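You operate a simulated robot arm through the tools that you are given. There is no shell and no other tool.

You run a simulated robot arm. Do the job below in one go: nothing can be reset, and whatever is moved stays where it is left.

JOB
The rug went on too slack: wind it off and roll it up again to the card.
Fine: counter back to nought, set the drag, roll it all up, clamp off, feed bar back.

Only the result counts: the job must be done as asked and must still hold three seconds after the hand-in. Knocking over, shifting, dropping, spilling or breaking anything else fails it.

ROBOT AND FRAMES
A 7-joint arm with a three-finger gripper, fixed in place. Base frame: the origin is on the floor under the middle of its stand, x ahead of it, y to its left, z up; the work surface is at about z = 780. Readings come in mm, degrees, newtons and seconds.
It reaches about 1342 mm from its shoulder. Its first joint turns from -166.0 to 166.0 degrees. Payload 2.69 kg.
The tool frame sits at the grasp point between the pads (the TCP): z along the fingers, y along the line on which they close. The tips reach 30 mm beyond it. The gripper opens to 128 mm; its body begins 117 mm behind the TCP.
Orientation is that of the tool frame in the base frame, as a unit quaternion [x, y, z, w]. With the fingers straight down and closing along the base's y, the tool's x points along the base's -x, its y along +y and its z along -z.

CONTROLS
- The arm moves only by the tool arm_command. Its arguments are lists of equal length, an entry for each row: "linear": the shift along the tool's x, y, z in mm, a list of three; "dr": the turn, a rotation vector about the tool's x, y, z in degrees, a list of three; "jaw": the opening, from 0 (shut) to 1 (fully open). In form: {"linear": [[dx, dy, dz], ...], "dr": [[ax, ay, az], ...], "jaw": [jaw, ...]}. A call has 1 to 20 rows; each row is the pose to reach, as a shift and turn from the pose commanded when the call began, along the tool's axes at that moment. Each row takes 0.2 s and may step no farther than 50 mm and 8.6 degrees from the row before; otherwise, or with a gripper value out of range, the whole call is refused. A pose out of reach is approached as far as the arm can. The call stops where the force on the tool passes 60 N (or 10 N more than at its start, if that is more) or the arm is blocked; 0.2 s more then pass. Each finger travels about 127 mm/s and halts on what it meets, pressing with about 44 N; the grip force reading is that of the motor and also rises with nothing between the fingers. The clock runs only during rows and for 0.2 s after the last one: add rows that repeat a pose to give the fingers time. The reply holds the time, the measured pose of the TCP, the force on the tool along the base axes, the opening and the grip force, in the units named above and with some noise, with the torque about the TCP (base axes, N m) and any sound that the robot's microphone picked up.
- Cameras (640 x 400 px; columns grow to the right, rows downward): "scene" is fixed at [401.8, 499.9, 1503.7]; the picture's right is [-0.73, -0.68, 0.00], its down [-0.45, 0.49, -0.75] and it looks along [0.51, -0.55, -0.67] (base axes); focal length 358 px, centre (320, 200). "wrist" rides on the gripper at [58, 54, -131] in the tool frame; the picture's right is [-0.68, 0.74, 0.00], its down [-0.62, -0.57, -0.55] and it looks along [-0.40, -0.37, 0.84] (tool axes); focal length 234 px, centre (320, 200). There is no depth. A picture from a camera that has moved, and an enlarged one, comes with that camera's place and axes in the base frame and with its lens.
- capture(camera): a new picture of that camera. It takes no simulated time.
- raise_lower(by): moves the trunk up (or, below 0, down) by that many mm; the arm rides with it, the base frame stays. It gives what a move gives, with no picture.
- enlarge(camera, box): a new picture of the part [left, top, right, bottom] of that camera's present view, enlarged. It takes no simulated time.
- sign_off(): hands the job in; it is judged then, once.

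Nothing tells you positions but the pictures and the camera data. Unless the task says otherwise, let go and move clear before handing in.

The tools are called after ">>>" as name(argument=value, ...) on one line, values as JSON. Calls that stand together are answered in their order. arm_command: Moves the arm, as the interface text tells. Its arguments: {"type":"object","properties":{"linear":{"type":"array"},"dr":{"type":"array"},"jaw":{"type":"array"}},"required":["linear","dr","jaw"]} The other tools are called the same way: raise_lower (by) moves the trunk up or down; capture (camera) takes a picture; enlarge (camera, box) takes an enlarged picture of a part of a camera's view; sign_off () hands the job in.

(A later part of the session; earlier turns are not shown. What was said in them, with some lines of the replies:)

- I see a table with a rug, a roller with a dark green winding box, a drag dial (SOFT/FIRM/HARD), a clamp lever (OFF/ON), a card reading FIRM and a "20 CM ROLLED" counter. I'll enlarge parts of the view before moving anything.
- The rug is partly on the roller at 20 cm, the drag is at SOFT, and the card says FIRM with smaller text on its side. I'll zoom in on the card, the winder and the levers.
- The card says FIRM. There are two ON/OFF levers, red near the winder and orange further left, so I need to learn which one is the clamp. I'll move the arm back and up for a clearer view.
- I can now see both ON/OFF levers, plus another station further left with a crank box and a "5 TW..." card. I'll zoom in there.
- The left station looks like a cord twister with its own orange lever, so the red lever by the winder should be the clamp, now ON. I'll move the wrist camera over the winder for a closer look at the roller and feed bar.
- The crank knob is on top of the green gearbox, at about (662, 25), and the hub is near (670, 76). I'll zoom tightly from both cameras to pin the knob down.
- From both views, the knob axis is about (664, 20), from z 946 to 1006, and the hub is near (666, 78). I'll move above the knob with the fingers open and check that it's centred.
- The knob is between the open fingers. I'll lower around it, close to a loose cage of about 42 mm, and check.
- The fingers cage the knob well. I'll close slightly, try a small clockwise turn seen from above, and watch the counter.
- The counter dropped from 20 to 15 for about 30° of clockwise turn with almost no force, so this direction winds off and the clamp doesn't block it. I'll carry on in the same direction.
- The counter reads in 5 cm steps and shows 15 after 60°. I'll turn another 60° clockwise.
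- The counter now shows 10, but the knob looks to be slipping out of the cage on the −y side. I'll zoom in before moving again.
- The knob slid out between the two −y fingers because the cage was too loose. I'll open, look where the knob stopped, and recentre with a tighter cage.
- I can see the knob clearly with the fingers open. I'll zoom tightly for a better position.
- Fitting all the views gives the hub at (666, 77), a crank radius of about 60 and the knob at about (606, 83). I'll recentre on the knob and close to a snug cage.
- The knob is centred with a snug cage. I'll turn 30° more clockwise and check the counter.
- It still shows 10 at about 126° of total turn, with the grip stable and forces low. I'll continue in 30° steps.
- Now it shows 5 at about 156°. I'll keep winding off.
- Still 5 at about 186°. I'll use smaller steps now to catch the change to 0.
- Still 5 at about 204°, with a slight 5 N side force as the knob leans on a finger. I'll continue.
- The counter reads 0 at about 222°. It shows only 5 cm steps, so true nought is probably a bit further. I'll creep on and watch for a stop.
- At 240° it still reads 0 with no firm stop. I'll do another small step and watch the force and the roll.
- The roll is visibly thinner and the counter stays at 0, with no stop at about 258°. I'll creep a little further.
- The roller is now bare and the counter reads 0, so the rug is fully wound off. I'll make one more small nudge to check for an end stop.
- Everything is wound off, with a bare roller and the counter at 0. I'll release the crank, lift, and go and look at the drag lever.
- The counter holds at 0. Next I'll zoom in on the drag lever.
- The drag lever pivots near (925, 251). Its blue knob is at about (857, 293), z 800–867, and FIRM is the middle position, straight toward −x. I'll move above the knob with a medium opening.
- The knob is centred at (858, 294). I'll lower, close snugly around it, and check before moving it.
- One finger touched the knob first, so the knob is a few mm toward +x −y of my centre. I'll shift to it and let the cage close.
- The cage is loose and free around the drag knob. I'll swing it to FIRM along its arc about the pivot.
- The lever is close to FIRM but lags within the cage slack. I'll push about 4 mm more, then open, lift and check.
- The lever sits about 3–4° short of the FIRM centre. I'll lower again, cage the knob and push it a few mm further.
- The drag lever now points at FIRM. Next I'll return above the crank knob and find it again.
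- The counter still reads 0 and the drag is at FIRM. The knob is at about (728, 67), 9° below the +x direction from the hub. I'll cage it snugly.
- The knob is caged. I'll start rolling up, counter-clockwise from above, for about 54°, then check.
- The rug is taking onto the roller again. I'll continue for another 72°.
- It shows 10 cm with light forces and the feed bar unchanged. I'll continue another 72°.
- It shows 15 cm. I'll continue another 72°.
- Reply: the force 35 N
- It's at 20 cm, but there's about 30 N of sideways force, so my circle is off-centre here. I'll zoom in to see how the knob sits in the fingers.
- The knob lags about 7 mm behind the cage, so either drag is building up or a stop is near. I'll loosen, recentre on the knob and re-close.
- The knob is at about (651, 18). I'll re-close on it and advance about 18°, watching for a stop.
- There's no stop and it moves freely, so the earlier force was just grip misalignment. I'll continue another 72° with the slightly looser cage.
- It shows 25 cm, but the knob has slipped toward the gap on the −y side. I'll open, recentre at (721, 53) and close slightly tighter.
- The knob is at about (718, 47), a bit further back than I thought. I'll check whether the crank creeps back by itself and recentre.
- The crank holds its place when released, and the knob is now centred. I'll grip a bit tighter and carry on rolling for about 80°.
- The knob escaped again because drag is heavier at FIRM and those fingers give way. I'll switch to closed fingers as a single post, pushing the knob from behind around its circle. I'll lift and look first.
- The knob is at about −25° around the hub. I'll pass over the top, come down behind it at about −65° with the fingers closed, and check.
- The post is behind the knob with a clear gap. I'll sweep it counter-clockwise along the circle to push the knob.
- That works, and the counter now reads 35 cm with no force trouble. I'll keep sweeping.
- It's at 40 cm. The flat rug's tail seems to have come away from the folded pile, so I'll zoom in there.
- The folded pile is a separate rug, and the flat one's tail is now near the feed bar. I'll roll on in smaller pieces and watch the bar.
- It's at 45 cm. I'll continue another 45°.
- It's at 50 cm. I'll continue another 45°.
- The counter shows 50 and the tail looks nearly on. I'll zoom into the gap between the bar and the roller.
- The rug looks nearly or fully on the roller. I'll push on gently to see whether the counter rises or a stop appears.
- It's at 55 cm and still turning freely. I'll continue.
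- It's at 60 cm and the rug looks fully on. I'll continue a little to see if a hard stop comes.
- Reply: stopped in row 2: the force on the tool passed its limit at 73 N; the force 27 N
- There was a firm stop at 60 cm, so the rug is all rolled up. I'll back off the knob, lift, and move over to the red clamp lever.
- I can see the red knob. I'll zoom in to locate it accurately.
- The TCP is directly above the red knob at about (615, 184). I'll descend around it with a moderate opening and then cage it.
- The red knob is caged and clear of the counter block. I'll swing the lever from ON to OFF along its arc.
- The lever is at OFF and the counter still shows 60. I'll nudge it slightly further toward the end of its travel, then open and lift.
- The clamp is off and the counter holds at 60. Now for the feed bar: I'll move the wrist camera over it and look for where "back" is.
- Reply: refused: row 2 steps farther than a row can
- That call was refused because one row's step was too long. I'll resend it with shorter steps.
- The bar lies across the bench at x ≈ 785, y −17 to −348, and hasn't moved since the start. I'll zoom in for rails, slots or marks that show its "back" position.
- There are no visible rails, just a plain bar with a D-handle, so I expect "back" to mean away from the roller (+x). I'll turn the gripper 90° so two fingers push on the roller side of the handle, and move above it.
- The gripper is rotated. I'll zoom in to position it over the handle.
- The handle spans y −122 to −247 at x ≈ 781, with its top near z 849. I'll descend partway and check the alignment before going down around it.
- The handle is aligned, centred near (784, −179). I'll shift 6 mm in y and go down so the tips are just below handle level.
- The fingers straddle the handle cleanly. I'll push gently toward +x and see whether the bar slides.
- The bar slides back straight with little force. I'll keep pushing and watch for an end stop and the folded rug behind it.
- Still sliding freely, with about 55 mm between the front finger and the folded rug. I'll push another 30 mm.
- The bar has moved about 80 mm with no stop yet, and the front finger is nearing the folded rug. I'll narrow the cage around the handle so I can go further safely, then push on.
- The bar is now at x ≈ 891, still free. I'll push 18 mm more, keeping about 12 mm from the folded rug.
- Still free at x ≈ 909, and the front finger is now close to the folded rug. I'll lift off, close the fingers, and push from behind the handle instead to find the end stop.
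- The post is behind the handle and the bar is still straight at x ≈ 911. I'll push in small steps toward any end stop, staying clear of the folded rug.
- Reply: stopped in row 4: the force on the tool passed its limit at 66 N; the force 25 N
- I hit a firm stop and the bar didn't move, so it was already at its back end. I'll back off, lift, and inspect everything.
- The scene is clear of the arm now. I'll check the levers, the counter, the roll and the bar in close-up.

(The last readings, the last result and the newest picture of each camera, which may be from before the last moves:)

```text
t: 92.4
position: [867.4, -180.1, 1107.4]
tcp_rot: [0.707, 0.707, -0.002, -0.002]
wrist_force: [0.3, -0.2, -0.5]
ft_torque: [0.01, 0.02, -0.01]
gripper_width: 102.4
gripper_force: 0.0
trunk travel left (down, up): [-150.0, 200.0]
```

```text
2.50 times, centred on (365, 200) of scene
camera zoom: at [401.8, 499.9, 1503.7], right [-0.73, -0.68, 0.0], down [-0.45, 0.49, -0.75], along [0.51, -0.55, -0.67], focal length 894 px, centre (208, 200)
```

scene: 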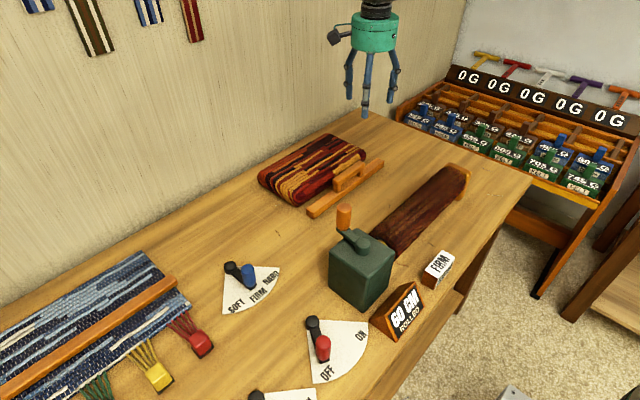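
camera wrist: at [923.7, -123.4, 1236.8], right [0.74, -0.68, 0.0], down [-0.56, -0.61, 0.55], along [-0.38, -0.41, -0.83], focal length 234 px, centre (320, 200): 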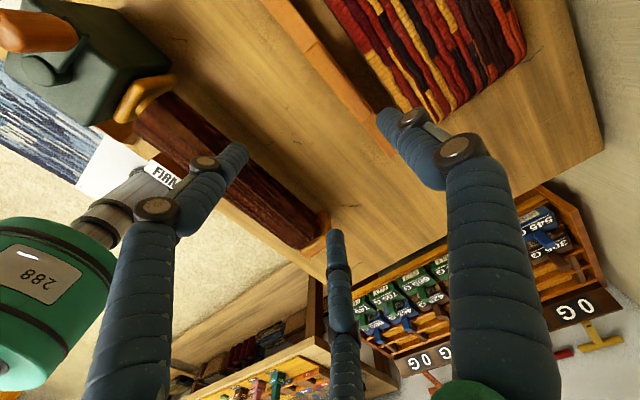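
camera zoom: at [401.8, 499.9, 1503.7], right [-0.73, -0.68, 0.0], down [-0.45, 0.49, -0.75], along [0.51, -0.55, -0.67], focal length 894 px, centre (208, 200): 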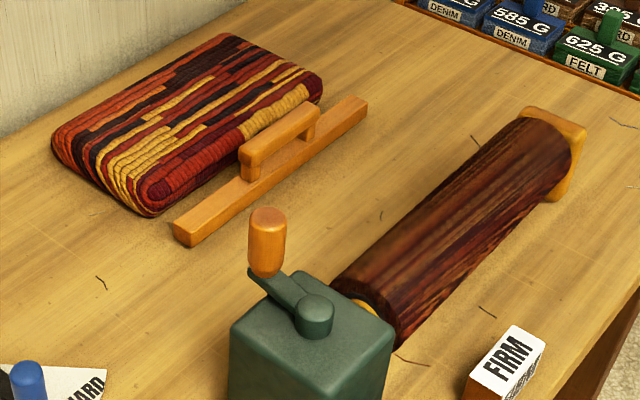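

The close-ups show the drag at FIRM, the counter at 60 cm with the rug fully on the roller, the clamp at OFF, and the feed bar against its back stop. Nothing else looks disturbed and the arm is clear, so I'm handing the job in.

>>> sign_off()

```text
The job is handed in.
```

The rug has been wound right off and rolled up again with the drag at FIRM, and I've handed the job in. I haven't seen a result from the judging.

- **Counter and rug:** I wound off until the counter read 0 and the roller was bare. I then rolled up until the crank hit a hard stop, with 60 cm on the counter and no rug left on the bench.
- **Drag:** it was at SOFT. I set it to FIRM, as the card says, after winding off and before rolling up.
- **Clamp:** there are two ON/OFF levers and neither is labelled as the clamp. I took the red one beside the winder to be it and switched it OFF once the rug was rolled. I didn't touch the orange one by the other machine.
- **Feed bar:** nothing marks where "back" is, so I slid it away from the roller until it met its end stop.

While rolling up, the crank knob slipped out of the fingers twice, at around 25 cm. I finished by pushing the knob round with the fingers closed. In the last pictures the counter still read 60 cm and nothing else looked disturbed.
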